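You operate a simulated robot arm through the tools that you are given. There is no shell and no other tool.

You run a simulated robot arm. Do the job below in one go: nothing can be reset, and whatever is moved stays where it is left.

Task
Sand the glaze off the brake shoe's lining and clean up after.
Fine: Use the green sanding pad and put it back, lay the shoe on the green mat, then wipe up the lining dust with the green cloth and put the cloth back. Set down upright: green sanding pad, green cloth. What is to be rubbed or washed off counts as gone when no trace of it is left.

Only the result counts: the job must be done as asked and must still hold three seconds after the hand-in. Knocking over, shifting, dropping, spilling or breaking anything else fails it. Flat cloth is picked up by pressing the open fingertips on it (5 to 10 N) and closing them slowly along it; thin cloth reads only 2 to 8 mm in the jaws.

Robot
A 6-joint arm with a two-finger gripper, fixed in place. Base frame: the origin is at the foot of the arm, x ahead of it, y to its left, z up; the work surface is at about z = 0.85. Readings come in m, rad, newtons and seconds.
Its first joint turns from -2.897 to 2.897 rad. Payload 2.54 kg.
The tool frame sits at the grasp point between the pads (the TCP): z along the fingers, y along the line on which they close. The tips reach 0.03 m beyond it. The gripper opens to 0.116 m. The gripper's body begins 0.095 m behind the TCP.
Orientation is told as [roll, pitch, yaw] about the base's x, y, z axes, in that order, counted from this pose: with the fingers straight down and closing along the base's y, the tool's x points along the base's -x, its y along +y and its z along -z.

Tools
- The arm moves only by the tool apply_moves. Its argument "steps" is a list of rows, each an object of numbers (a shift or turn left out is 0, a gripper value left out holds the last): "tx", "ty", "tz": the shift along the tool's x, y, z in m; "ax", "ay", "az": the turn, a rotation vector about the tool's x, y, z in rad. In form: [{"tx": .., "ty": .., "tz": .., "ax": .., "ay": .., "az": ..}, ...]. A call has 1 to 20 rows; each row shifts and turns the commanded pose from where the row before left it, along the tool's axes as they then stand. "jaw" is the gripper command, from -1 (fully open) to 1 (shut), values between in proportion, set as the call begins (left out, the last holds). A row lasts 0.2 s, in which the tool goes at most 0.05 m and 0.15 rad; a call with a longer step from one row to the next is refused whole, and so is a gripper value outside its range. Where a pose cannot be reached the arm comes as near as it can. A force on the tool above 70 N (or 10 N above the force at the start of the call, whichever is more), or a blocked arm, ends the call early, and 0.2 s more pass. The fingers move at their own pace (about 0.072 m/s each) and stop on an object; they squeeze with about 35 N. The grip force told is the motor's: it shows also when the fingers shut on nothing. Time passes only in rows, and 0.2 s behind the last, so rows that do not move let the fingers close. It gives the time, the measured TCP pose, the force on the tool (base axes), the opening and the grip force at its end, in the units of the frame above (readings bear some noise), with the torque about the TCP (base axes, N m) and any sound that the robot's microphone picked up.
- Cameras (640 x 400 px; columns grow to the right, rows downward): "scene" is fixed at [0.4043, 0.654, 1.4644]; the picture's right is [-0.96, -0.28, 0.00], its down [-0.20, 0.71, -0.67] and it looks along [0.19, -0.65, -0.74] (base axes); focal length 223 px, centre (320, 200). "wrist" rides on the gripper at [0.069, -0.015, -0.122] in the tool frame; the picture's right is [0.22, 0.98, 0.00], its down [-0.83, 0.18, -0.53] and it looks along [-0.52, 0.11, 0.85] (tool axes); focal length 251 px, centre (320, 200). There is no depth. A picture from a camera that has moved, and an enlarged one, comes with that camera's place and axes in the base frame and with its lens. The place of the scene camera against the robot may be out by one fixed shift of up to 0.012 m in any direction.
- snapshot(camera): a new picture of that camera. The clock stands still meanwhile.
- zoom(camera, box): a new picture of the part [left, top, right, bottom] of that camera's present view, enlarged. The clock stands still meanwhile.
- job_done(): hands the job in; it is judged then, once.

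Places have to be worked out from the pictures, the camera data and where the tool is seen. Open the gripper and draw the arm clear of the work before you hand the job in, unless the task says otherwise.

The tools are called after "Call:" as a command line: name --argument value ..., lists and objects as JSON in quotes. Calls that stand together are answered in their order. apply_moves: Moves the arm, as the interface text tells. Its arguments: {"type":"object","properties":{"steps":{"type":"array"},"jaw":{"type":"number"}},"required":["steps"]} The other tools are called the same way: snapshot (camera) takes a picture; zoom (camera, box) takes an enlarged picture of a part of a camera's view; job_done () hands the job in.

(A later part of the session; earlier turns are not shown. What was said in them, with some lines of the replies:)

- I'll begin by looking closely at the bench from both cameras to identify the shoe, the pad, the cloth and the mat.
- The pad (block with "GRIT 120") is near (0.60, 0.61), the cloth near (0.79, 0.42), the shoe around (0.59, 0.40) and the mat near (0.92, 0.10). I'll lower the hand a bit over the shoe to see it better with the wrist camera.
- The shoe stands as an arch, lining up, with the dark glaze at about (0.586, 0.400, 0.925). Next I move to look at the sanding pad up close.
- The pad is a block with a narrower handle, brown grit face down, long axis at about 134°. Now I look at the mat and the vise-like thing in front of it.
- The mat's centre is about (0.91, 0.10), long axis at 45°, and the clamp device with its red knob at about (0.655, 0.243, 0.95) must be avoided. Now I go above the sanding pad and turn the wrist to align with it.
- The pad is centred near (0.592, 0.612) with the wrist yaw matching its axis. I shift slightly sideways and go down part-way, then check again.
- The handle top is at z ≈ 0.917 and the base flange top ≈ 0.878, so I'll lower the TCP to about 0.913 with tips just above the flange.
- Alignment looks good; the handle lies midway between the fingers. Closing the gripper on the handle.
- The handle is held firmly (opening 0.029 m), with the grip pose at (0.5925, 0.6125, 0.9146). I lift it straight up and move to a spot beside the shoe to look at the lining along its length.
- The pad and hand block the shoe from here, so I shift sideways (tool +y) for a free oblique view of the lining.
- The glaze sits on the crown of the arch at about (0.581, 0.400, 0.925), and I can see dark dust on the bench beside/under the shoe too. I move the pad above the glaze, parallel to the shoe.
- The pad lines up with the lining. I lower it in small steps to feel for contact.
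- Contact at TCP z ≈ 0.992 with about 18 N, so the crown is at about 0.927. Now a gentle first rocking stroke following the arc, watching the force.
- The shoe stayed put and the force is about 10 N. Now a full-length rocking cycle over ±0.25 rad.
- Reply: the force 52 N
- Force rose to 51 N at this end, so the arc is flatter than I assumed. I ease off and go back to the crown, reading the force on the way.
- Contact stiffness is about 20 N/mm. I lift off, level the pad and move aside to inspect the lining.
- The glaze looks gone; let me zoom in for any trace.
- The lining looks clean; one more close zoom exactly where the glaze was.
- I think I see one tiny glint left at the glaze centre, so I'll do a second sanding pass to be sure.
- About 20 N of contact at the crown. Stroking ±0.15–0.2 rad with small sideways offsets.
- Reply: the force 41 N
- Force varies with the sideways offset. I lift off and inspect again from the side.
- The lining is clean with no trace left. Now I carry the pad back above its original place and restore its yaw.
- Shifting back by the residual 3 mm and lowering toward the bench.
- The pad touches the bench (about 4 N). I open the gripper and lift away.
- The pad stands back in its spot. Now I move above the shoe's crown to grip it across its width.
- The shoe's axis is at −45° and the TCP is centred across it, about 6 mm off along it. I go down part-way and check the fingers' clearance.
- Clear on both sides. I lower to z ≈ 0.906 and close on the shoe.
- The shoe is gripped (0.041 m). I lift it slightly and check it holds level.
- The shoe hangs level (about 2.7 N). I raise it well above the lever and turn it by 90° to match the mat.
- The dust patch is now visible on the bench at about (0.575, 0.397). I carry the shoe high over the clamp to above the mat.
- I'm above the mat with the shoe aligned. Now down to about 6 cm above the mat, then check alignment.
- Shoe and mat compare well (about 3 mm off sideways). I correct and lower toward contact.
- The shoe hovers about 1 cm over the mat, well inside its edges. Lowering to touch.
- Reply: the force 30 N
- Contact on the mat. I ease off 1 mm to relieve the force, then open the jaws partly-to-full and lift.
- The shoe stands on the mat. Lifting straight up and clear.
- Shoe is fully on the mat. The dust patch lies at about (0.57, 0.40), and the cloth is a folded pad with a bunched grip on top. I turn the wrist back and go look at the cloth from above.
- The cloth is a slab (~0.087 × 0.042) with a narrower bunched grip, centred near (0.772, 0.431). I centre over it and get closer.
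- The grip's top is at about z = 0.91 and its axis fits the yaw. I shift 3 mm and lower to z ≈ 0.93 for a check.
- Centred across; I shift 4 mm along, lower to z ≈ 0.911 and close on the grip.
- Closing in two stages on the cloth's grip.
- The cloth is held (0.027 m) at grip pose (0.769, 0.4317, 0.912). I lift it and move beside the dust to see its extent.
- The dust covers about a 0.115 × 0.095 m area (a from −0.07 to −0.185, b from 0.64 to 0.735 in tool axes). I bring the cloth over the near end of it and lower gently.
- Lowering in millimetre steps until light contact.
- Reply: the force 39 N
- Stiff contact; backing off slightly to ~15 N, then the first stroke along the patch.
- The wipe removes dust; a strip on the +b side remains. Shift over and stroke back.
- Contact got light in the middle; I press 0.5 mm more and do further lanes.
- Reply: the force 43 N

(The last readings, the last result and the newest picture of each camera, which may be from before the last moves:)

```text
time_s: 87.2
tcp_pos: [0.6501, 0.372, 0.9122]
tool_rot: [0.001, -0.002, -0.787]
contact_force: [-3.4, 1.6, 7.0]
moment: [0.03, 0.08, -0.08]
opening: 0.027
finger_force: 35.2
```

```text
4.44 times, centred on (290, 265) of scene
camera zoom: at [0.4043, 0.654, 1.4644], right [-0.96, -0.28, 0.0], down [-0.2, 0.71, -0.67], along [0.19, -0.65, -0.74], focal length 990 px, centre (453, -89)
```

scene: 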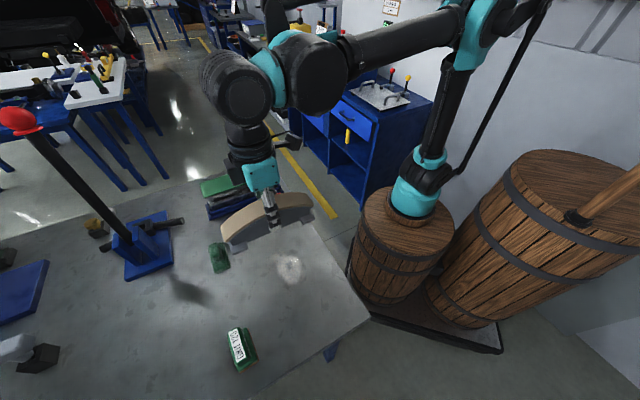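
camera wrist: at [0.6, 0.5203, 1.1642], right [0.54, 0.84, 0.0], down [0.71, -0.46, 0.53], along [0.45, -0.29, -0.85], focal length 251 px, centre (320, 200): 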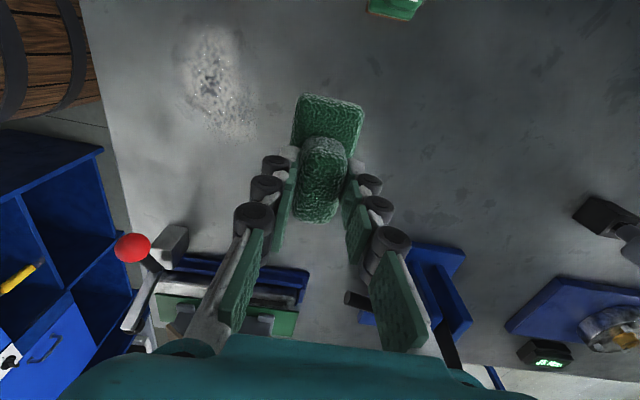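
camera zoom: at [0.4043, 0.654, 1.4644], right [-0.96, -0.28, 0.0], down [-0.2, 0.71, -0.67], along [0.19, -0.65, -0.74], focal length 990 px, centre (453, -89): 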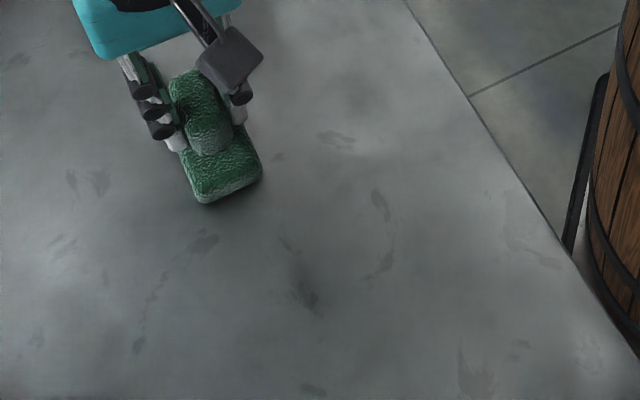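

The patch looks clean now, but I'll run further lanes across the whole area, including the low-b side.

Call:
apply_moves --steps '[{"ty": -0.02}, {"tx": 0.02}, {"tx": 0.02}, {"tx": 0.02}, {"tx": 0.02}, {"tx": 0.02}, {"tx": 0.02}, {"tx": 0.02}]'

Call:
apply_moves --steps '[{"ty": -0.02}, {"ty": -0.02}, {"tx": -0.02}, {"tx": -0.02}, {"tx": -0.02}, {"tx": -0.02}]'

Call:
apply_moves --steps '[{"tx": -0.02}, {"tx": -0.02}, {"tx": -0.02}]'

Call:
zoom --camera "scene" --box '[230, 220, 350, 310]'

```text
time_s: 89.0
tcp_pos: [0.538, 0.4569, 0.9115]
tool_rot: [0.002, -0.001, -0.785]
contact_force: [-0.2, 0.3, -1.0]
moment: [0.03, 0.01, 0.01]
opening: 0.0267
finger_force: 35.1
```

```text
time_s: 90.4
tcp_pos: [0.5659, 0.3728, 0.9118]
tool_rot: [0.002, 0.0, -0.783]
contact_force: [-6.5, 7.7, 22.8]
moment: [0.25, 0.28, -0.09]
opening: 0.0268
finger_force: 35.1
```

```text
time_s: 91.2
tcp_pos: [0.6071, 0.329, 0.9124]
tool_rot: [0.001, 0.001, -0.786]
contact_force: [-3.7, 3.4, 12.8]
moment: [0.26, 0.21, -0.1]
opening: 0.0268
finger_force: 35.1
```

```text
4.44 times, centred on (290, 265) of scene
camera zoom: at [0.4043, 0.654, 1.4644], right [-0.96, -0.28, 0.0], down [-0.2, 0.71, -0.67], along [0.19, -0.65, -0.74], focal length 990 px, centre (453, -89)
```

zoom: 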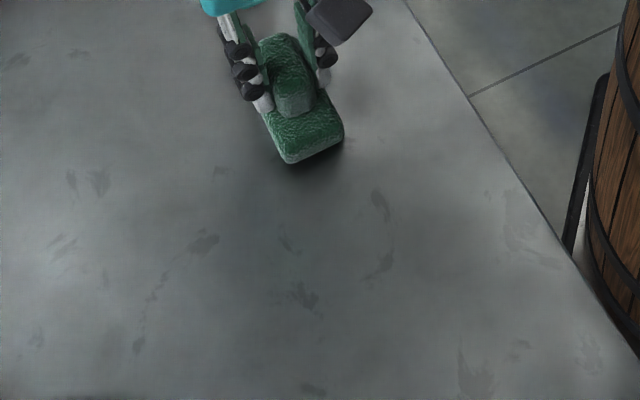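

Remaining faint marks look like the bench's own stains (same as elsewhere). One more lane at the low-b edge, then lift and inspect with the wrist camera.

Call:
apply_moves --steps '[{"ty": -0.02}, {"ty": -0.006}, {"tx": 0.02}, {"tx": 0.02}, {"tx": 0.02}, {"tx": 0.02}, {"tx": 0.02}, {"tx": 0.02}, {"tx": 0.02}, {"tz": -0.02}, {"tz": -0.04}, {"tz": -0.04}, {"tz": -0.03}]'

Call:
apply_moves --steps '[{"ty": 0.04, "tx": -0.02}, {"ty": 0.045, "tx": -0.02}, {"ty": 0.045, "tx": -0.02}, {"ty": 0.04}, {}]'

Call:
snapshot --camera "wrist"

Call:
zoom --camera "wrist" --box '[100, 20, 300, 200]'

Call:
zoom --camera "scene" --box '[230, 220, 350, 310]'

```text
time_s: 94.0
tcp_pos: [0.4906, 0.4121, 1.0403]
tool_rot: [0.001, 0.001, -0.785]
contact_force: [-0.4, 0.4, -0.7]
moment: [0.01, 0.01, -0.01]
opening: 0.027
finger_force: 35.2
```

```text
time_s: 95.2
tcp_pos: [0.6529, 0.4881, 1.0427]
tool_rot: [0.001, -0.001, -0.784]
contact_force: [1.0, 0.2, -0.9]
moment: [0.01, -0.02, 0.02]
opening: 0.0266
finger_force: 35.0
```

```text
taken
camera wrist: at [0.5939, 0.5266, 1.1642], right [0.54, 0.84, 0.0], down [0.71, -0.46, 0.53], along [0.45, -0.29, -0.85], focal length 251 px, centre (320, 200)
```

wrist: 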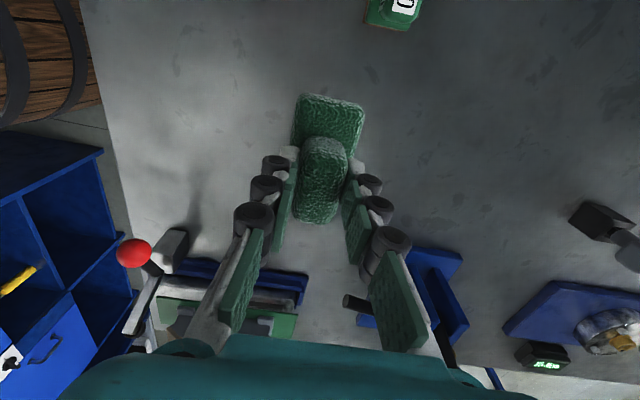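

```text
2.22 times, centred on (200, 110) of wrist
camera zoom: at [0.5939, 0.5266, 1.1642], right [0.54, 0.84, 0.0], down [0.71, -0.46, 0.53], along [0.45, -0.29, -0.85], focal length 559 px, centre (587, 400)
```

zoom: 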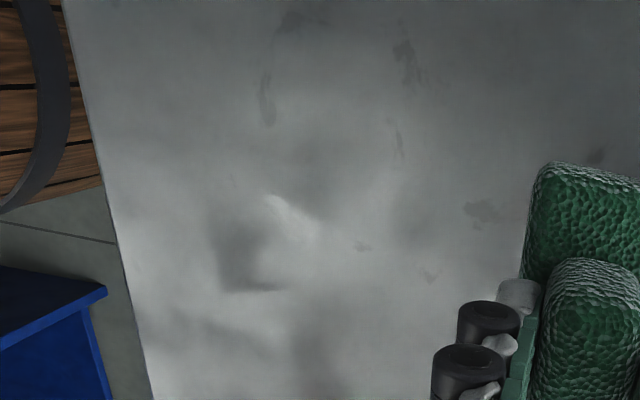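

```text
4.44 times, centred on (290, 265) of scene
camera zoom: at [0.4043, 0.654, 1.4644], right [-0.96, -0.28, 0.0], down [-0.2, 0.71, -0.67], along [0.19, -0.65, -0.74], focal length 990 px, centre (453, -89)
```

zoom: 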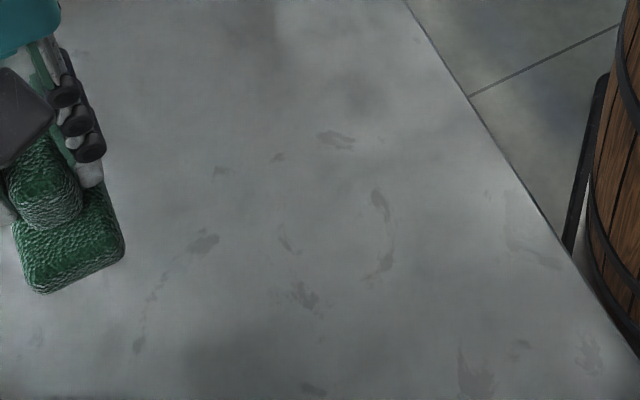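

Looks clean; let me zoom further into the wiped area for tiny traces.

Call:
zoom --camera "wrist" --box '[160, 20, 260, 90]'

Call:
zoom --camera "wrist" --box '[160, 80, 280, 160]'

Call:
zoom --camera "scene" --box '[265, 235, 315, 290]'

```text
5.71 times, centred on (210, 55) of wrist
camera zoom: at [0.5939, 0.5266, 1.1642], right [0.54, 0.84, 0.0], down [0.71, -0.46, 0.53], along [0.45, -0.29, -0.85], focal length 1437 px, centre (949, 1029)
```

zoom: 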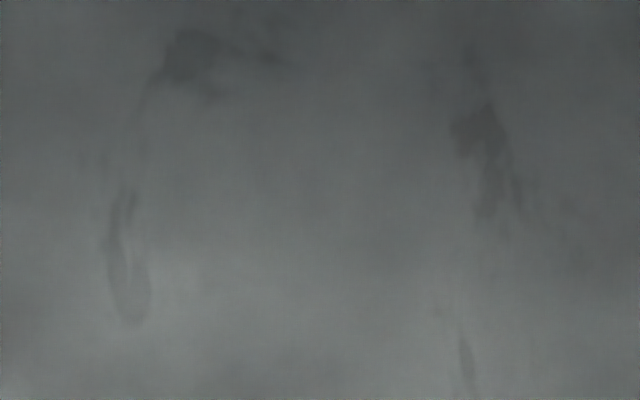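

```text
5.00 times, centred on (220, 120) of wrist
camera zoom: at [0.5939, 0.5266, 1.1642], right [0.54, 0.84, 0.0], down [0.71, -0.46, 0.53], along [0.45, -0.29, -0.85], focal length 1257 px, centre (820, 600)
```

zoom: 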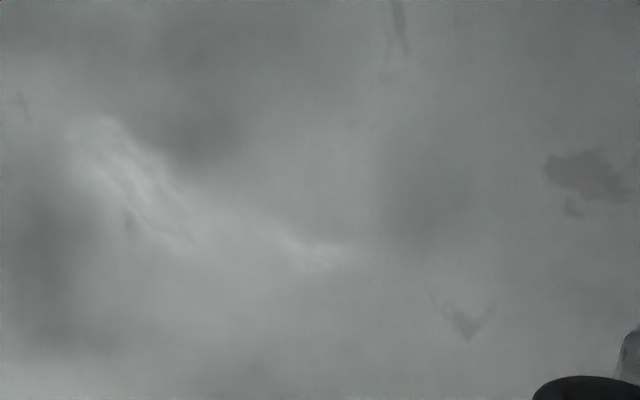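

```text
7.27 times, centred on (290, 262) of scene
camera zoom: at [0.4043, 0.654, 1.4644], right [-0.96, -0.28, 0.0], down [-0.2, 0.71, -0.67], along [0.19, -0.65, -0.74], focal length 1619 px, centre (538, -254)
```

zoom: 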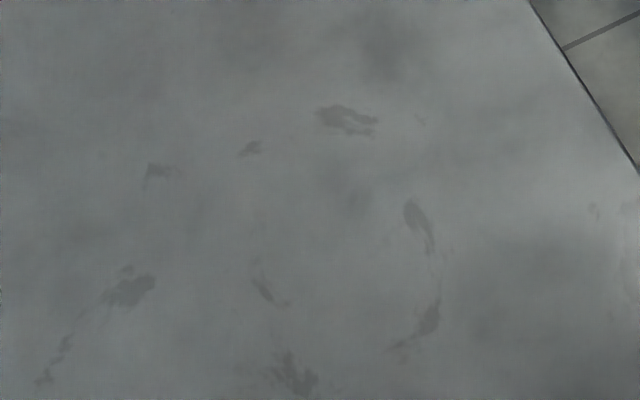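

The area is clean; the remaining marks are bench stains. Now I return the cloth to its original spot.

Call:
apply_moves --steps '[{"tx": -0.0407, "ty": 0.0141}, {"tx": -0.0407, "ty": 0.0141}, {"tx": -0.0407, "ty": 0.0141}, {"tz": 0.04}, {"tz": 0.04}, {"tz": 0.02}, {}]'

Call:
apply_moves --steps '[{}]'

Call:
apply_moves --steps '[{}]'

Call:
zoom --camera "scene" --box '[160, 210, 280, 300]'

```text
time_s: 96.8
tcp_pos: [0.7693, 0.4328, 0.9398]
tool_rot: [0.001, 0.001, -0.786]
contact_force: [0.0, -0.3, -0.8]
moment: [0.0, -0.04, -0.01]
opening: 0.0268
finger_force: 35.1
```

```text
time_s: 97.2
tcp_pos: [0.7687, 0.4344, 0.9408]
tool_rot: [0.002, 0.0, -0.785]
contact_force: [0.1, 0.1, 0.3]
moment: [0.01, 0.0, 0.0]
opening: 0.0269
finger_force: 34.6
```

```text
time_s: 97.6
tcp_pos: [0.7695, 0.4354, 0.9402]
tool_rot: [0.0, 0.0, -0.785]
contact_force: [-0.7, -0.5, -1.1]
moment: [-0.01, -0.02, -0.01]
opening: 0.0269
finger_force: 34.7
```

```text
4.44 times, centred on (220, 255) of scene
camera zoom: at [0.4043, 0.654, 1.4644], right [-0.96, -0.28, 0.0], down [-0.2, 0.71, -0.67], along [0.19, -0.65, -0.74], focal length 990 px, centre (764, -44)
```

zoom: 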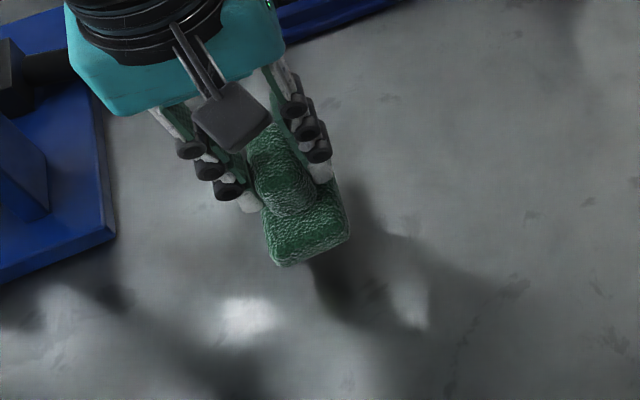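

About 2–3 mm off the original pose; correcting and lowering gently.

Call:
apply_moves --steps '[{"tx": -0.0015, "ty": -0.002, "tz": 0.015}, {"tz": 0.009}, {}]'

Call:
apply_moves --steps '[{"tz": 0.0025}, {}]'

Call:
apply_moves --steps '[{"tz": 0.001}, {}]'

```text
time_s: 98.4
tcp_pos: [0.7693, 0.4317, 0.9161]
tool_rot: [0.003, 0.0, -0.786]
contact_force: [-0.3, -0.6, -1.7]
moment: [0.01, -0.03, 0.02]
opening: 0.0269
finger_force: 34.8
```

```text
time_s: 99.0
tcp_pos: [0.7701, 0.4304, 0.9151]
tool_rot: [0.001, 0.001, -0.786]
contact_force: [0.3, 0.1, -1.9]
moment: [-0.04, 0.01, 0.0]
opening: 0.0269
finger_force: 34.9
```

```text
time_s: 99.6
tcp_pos: [0.7698, 0.4308, 0.9124]
tool_rot: [0.0, 0.0, -0.785]
contact_force: [0.5, -0.9, -0.7]
moment: [0.02, -0.01, 0.0]
opening: 0.0266
finger_force: 35.0
```

Call:
apply_moves --steps '[{"tz": 0.0007}, {}]'

Call:
apply_moves --steps '[{"tz": 0.0006}, {}]'

```text
time_s: 100.2
tcp_pos: [0.7698, 0.4314, 0.9126]
tool_rot: [0.002, -0.001, -0.786]
contact_force: [-0.4, -0.3, -0.4]
moment: [0.01, -0.04, 0.02]
opening: 0.0267
finger_force: 35.2
```

```text
time_s: 100.8
tcp_pos: [0.7693, 0.4308, 0.9129]
tool_rot: [0.002, -0.001, -0.784]
contact_force: [-1.6, -0.4, -0.3]
moment: [0.0, -0.01, -0.01]
opening: 0.0267
finger_force: 35.1
```

Call:
apply_moves --steps '[{"tz": 0.0007}, {}]'

```text
time_s: 101.4
tcp_pos: [0.7691, 0.4303, 0.9126]
tool_rot: [0.002, -0.001, -0.786]
contact_force: [0.3, 0.1, -0.8]
moment: [0.0, 0.02, -0.04]
opening: 0.027
finger_force: 35.0
```

Call:
apply_moves --steps '[{"tz": 0.0007}, {}]'

Call:
apply_moves --steps '[{"tz": 0.0005}, {}]'

```text
time_s: 102.0
tcp_pos: [0.7686, 0.4308, 0.9107]
tool_rot: [0.002, 0.0, -0.784]
contact_force: [-0.2, 0.5, 3.5]
moment: [-0.12, -0.04, -0.02]
opening: 0.0266
finger_force: 34.7
```

```text
time_s: 102.6
tcp_pos: [0.7701, 0.431, 0.9101]
tool_rot: [0.003, -0.002, -0.785]
contact_force: [1.3, 5.0, 14.6]
moment: [0.09, -0.11, -0.01]
opening: 0.027
finger_force: 34.9
```

Contact with the bench at its original place. I back off a touch, open, and lift straight up.

Call:
apply_moves --steps '[{"tz": -0.0004}, {}]'

Call:
apply_moves --steps '[{}, {}, {}, {}, {}]' --jaw -1

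Call:
apply_moves --steps '[{"tz": -0.03}, {"tz": -0.04}, {"tz": -0.045}, {"tz": -0.045}]'

Call:
snapshot --camera "wrist"

Call:
zoom --camera "scene" --box '[160, 210, 280, 300]'

```text
time_s: 103.2
tcp_pos: [0.7687, 0.4295, 0.9124]
tool_rot: [0.003, 0.002, -0.784]
contact_force: [0.3, 2.4, 3.1]
moment: [0.08, 0.02, -0.03]
opening: 0.0268
finger_force: 35.0
```

```text
time_s: 104.4
tcp_pos: [0.7689, 0.4299, 0.9116]
tool_rot: [0.001, 0.0, -0.785]
contact_force: [-0.3, 0.8, 0.4]
moment: [0.01, -0.02, -0.02]
opening: 0.1161
finger_force: 0.0
```

```text
time_s: 105.4
tcp_pos: [0.7705, 0.4307, 1.0714]
tool_rot: [0.002, 0.0, -0.785]
contact_force: [-0.1, -0.8, -0.3]
moment: [-0.02, 0.07, 0.0]
opening: 0.1161
finger_force: 0.1
```

```text
taken
camera wrist: at [0.7109, 0.4695, 1.1931], right [0.54, 0.84, 0.0], down [0.71, -0.46, 0.53], along [0.45, -0.29, -0.85], focal length 251 px, centre (320, 200)
```

wrist: 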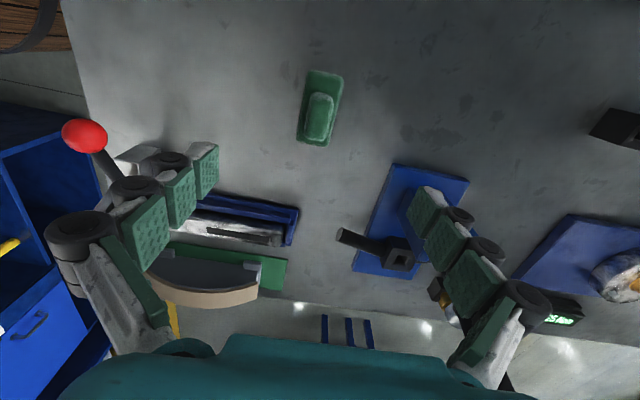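

```text
4.44 times, centred on (220, 255) of scene
camera zoom: at [0.4043, 0.654, 1.4644], right [-0.96, -0.28, 0.0], down [-0.2, 0.71, -0.67], along [0.19, -0.65, -0.74], focal length 990 px, centre (764, -44)
```

zoom: 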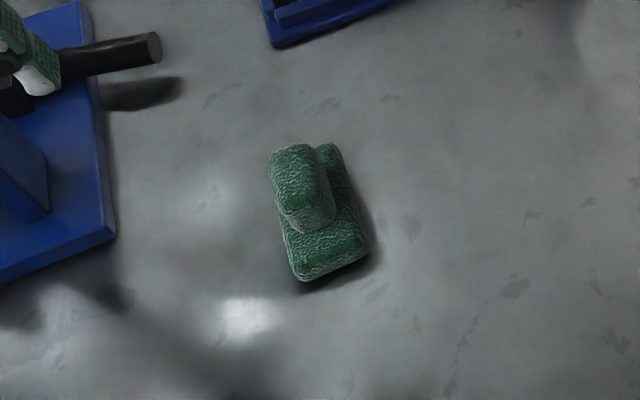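

The cloth is back in its spot, upright. I raise and retract the arm to its starting area, then check the whole bench.

Call:
apply_moves --steps '[{"tz": -0.04}, {"tz": -0.04}, {"tz": -0.04}, {"tz": -0.04}, {"tz": -0.04}, {"tx": 0.0255, "ty": -0.0382}, {"tx": 0.0255, "ty": -0.0382}, {"tx": 0.0255, "ty": -0.0382}, {"tx": 0.0255, "ty": -0.0382}, {"tx": 0.0255, "ty": -0.0382}, {"tx": 0.0255, "ty": -0.0382}, {"tx": 0.0255, "ty": -0.0382}, {"tx": 0.0255, "ty": -0.0382}]'

Call:
apply_moves --steps '[{"az": -0.131}, {"az": -0.131}, {"az": -0.131}, {"az": -0.131}, {"az": -0.131}, {"az": -0.13}, {}]'

Call:
snapshot --camera "scene"

Call:
snapshot --camera "wrist"

Call:
zoom --camera "scene" --box '[180, 140, 340, 240]'

Call:
zoom --camera "scene" --box '[190, 220, 350, 400]'

Call:
zoom --camera "wrist" --box '[150, 120, 450, 360]'

```text
time_s: 108.2
tcp_pos: [0.406, 0.3534, 1.2551]
tool_rot: [0.003, 0.0, -0.786]
contact_force: [0.6, 0.2, -0.5]
moment: [0.01, 0.02, 0.0]
opening: 0.1161
finger_force: 0.1
out of reach, approached as far as the arm can: row 5
```

```text
time_s: 109.8
tcp_pos: [0.4057, 0.3563, 1.2577]
tool_rot: [0.003, -0.003, 0.002]
contact_force: [-0.2, 0.5, 0.0]
moment: [-0.01, 0.0, 0.01]
opening: 0.1163
finger_force: 0.1
```

```text
taken
```

scene: 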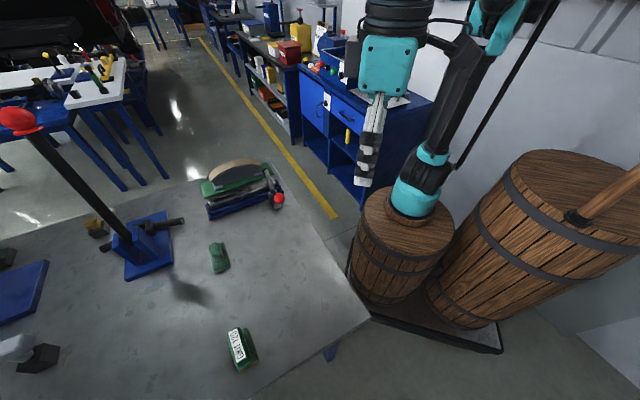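

```text
taken
camera wrist: at [0.3373, 0.3407, 1.3786], right [-0.22, 0.98, 0.0], down [0.83, 0.18, 0.53], along [0.52, 0.12, -0.84], focal length 251 px, centre (320, 200)
```

wrist: 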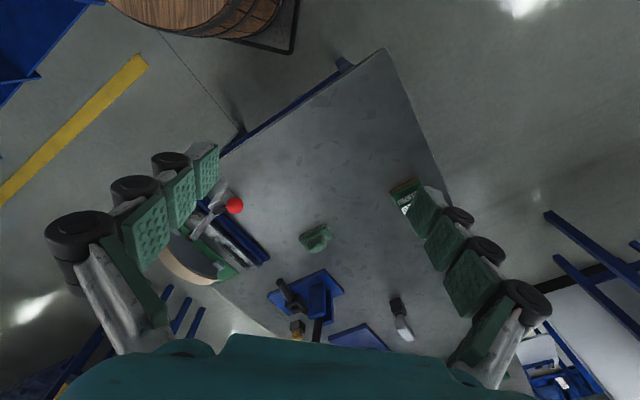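

```text
4.00 times, centred on (260, 190) of scene
camera zoom: at [0.4043, 0.654, 1.4644], right [-0.96, -0.28, 0.0], down [-0.2, 0.71, -0.67], along [0.19, -0.65, -0.74], focal length 890 px, centre (560, 240)
```

zoom: 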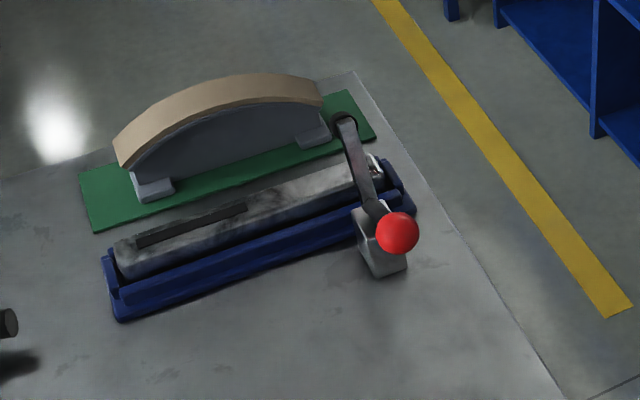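

```text
2.22 times, centred on (270, 310) of scene
camera zoom: at [0.4043, 0.654, 1.4644], right [-0.96, -0.28, 0.0], down [-0.2, 0.71, -0.67], along [0.19, -0.65, -0.74], focal length 495 px, centre (431, -44)
```

zoom: 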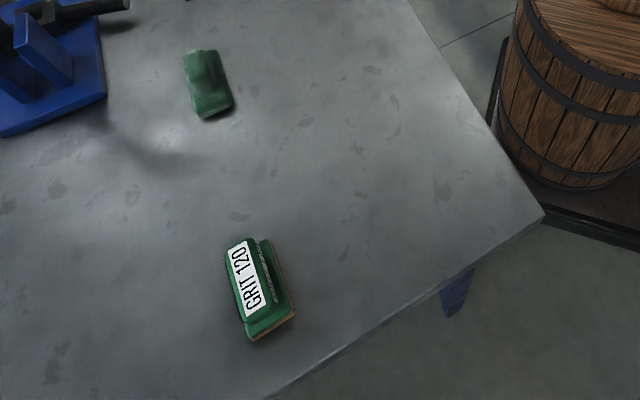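

```text
1.67 times, centred on (300, 240) of wrist
camera zoom: at [0.3373, 0.3407, 1.3786], right [-0.22, 0.98, 0.0], down [0.83, 0.18, 0.53], along [0.52, 0.12, -0.84], focal length 419 px, centre (353, 133)
```

zoom: 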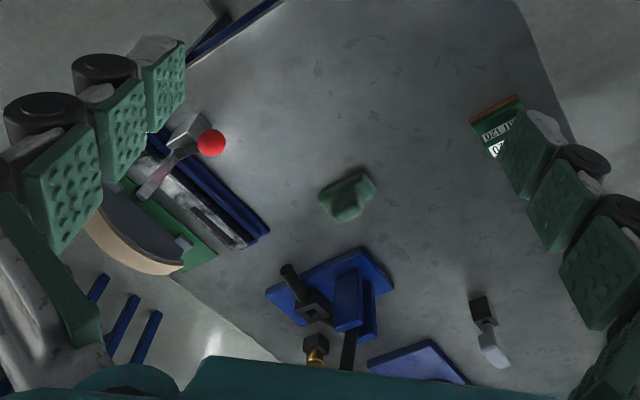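

The final pictures show the shoe on the mat with a clean lining. The pad and cloth are back upright in their places, the bench is free of dust, and the arm is clear with the gripper open. Handing in.

Call:
job_done

```text
The job is handed in.
```

The job is handed in, and the last pictures showed everything as you asked. I haven't been told the judging result.

- **Sanding:** I sanded the glaze off with the green pad. After a second pass I could find no trace of it in close-up pictures. The pad is back in its spot, upright.
- **Shoe:** It stands on the green mat with the lining up. From the pictures and readings, both feet are well inside the mat's edges.
- **Dust:** I wiped the whole patch with the green cloth in overlapping lanes. The faint marks left look like the bench's own stains: they did not change with wiping and match marks elsewhere on the bench.
- **Cloth:** It is back at its original place, upright.

The other things on the bench look undisturbed. The gripper was open and the arm drawn clear before I handed in.
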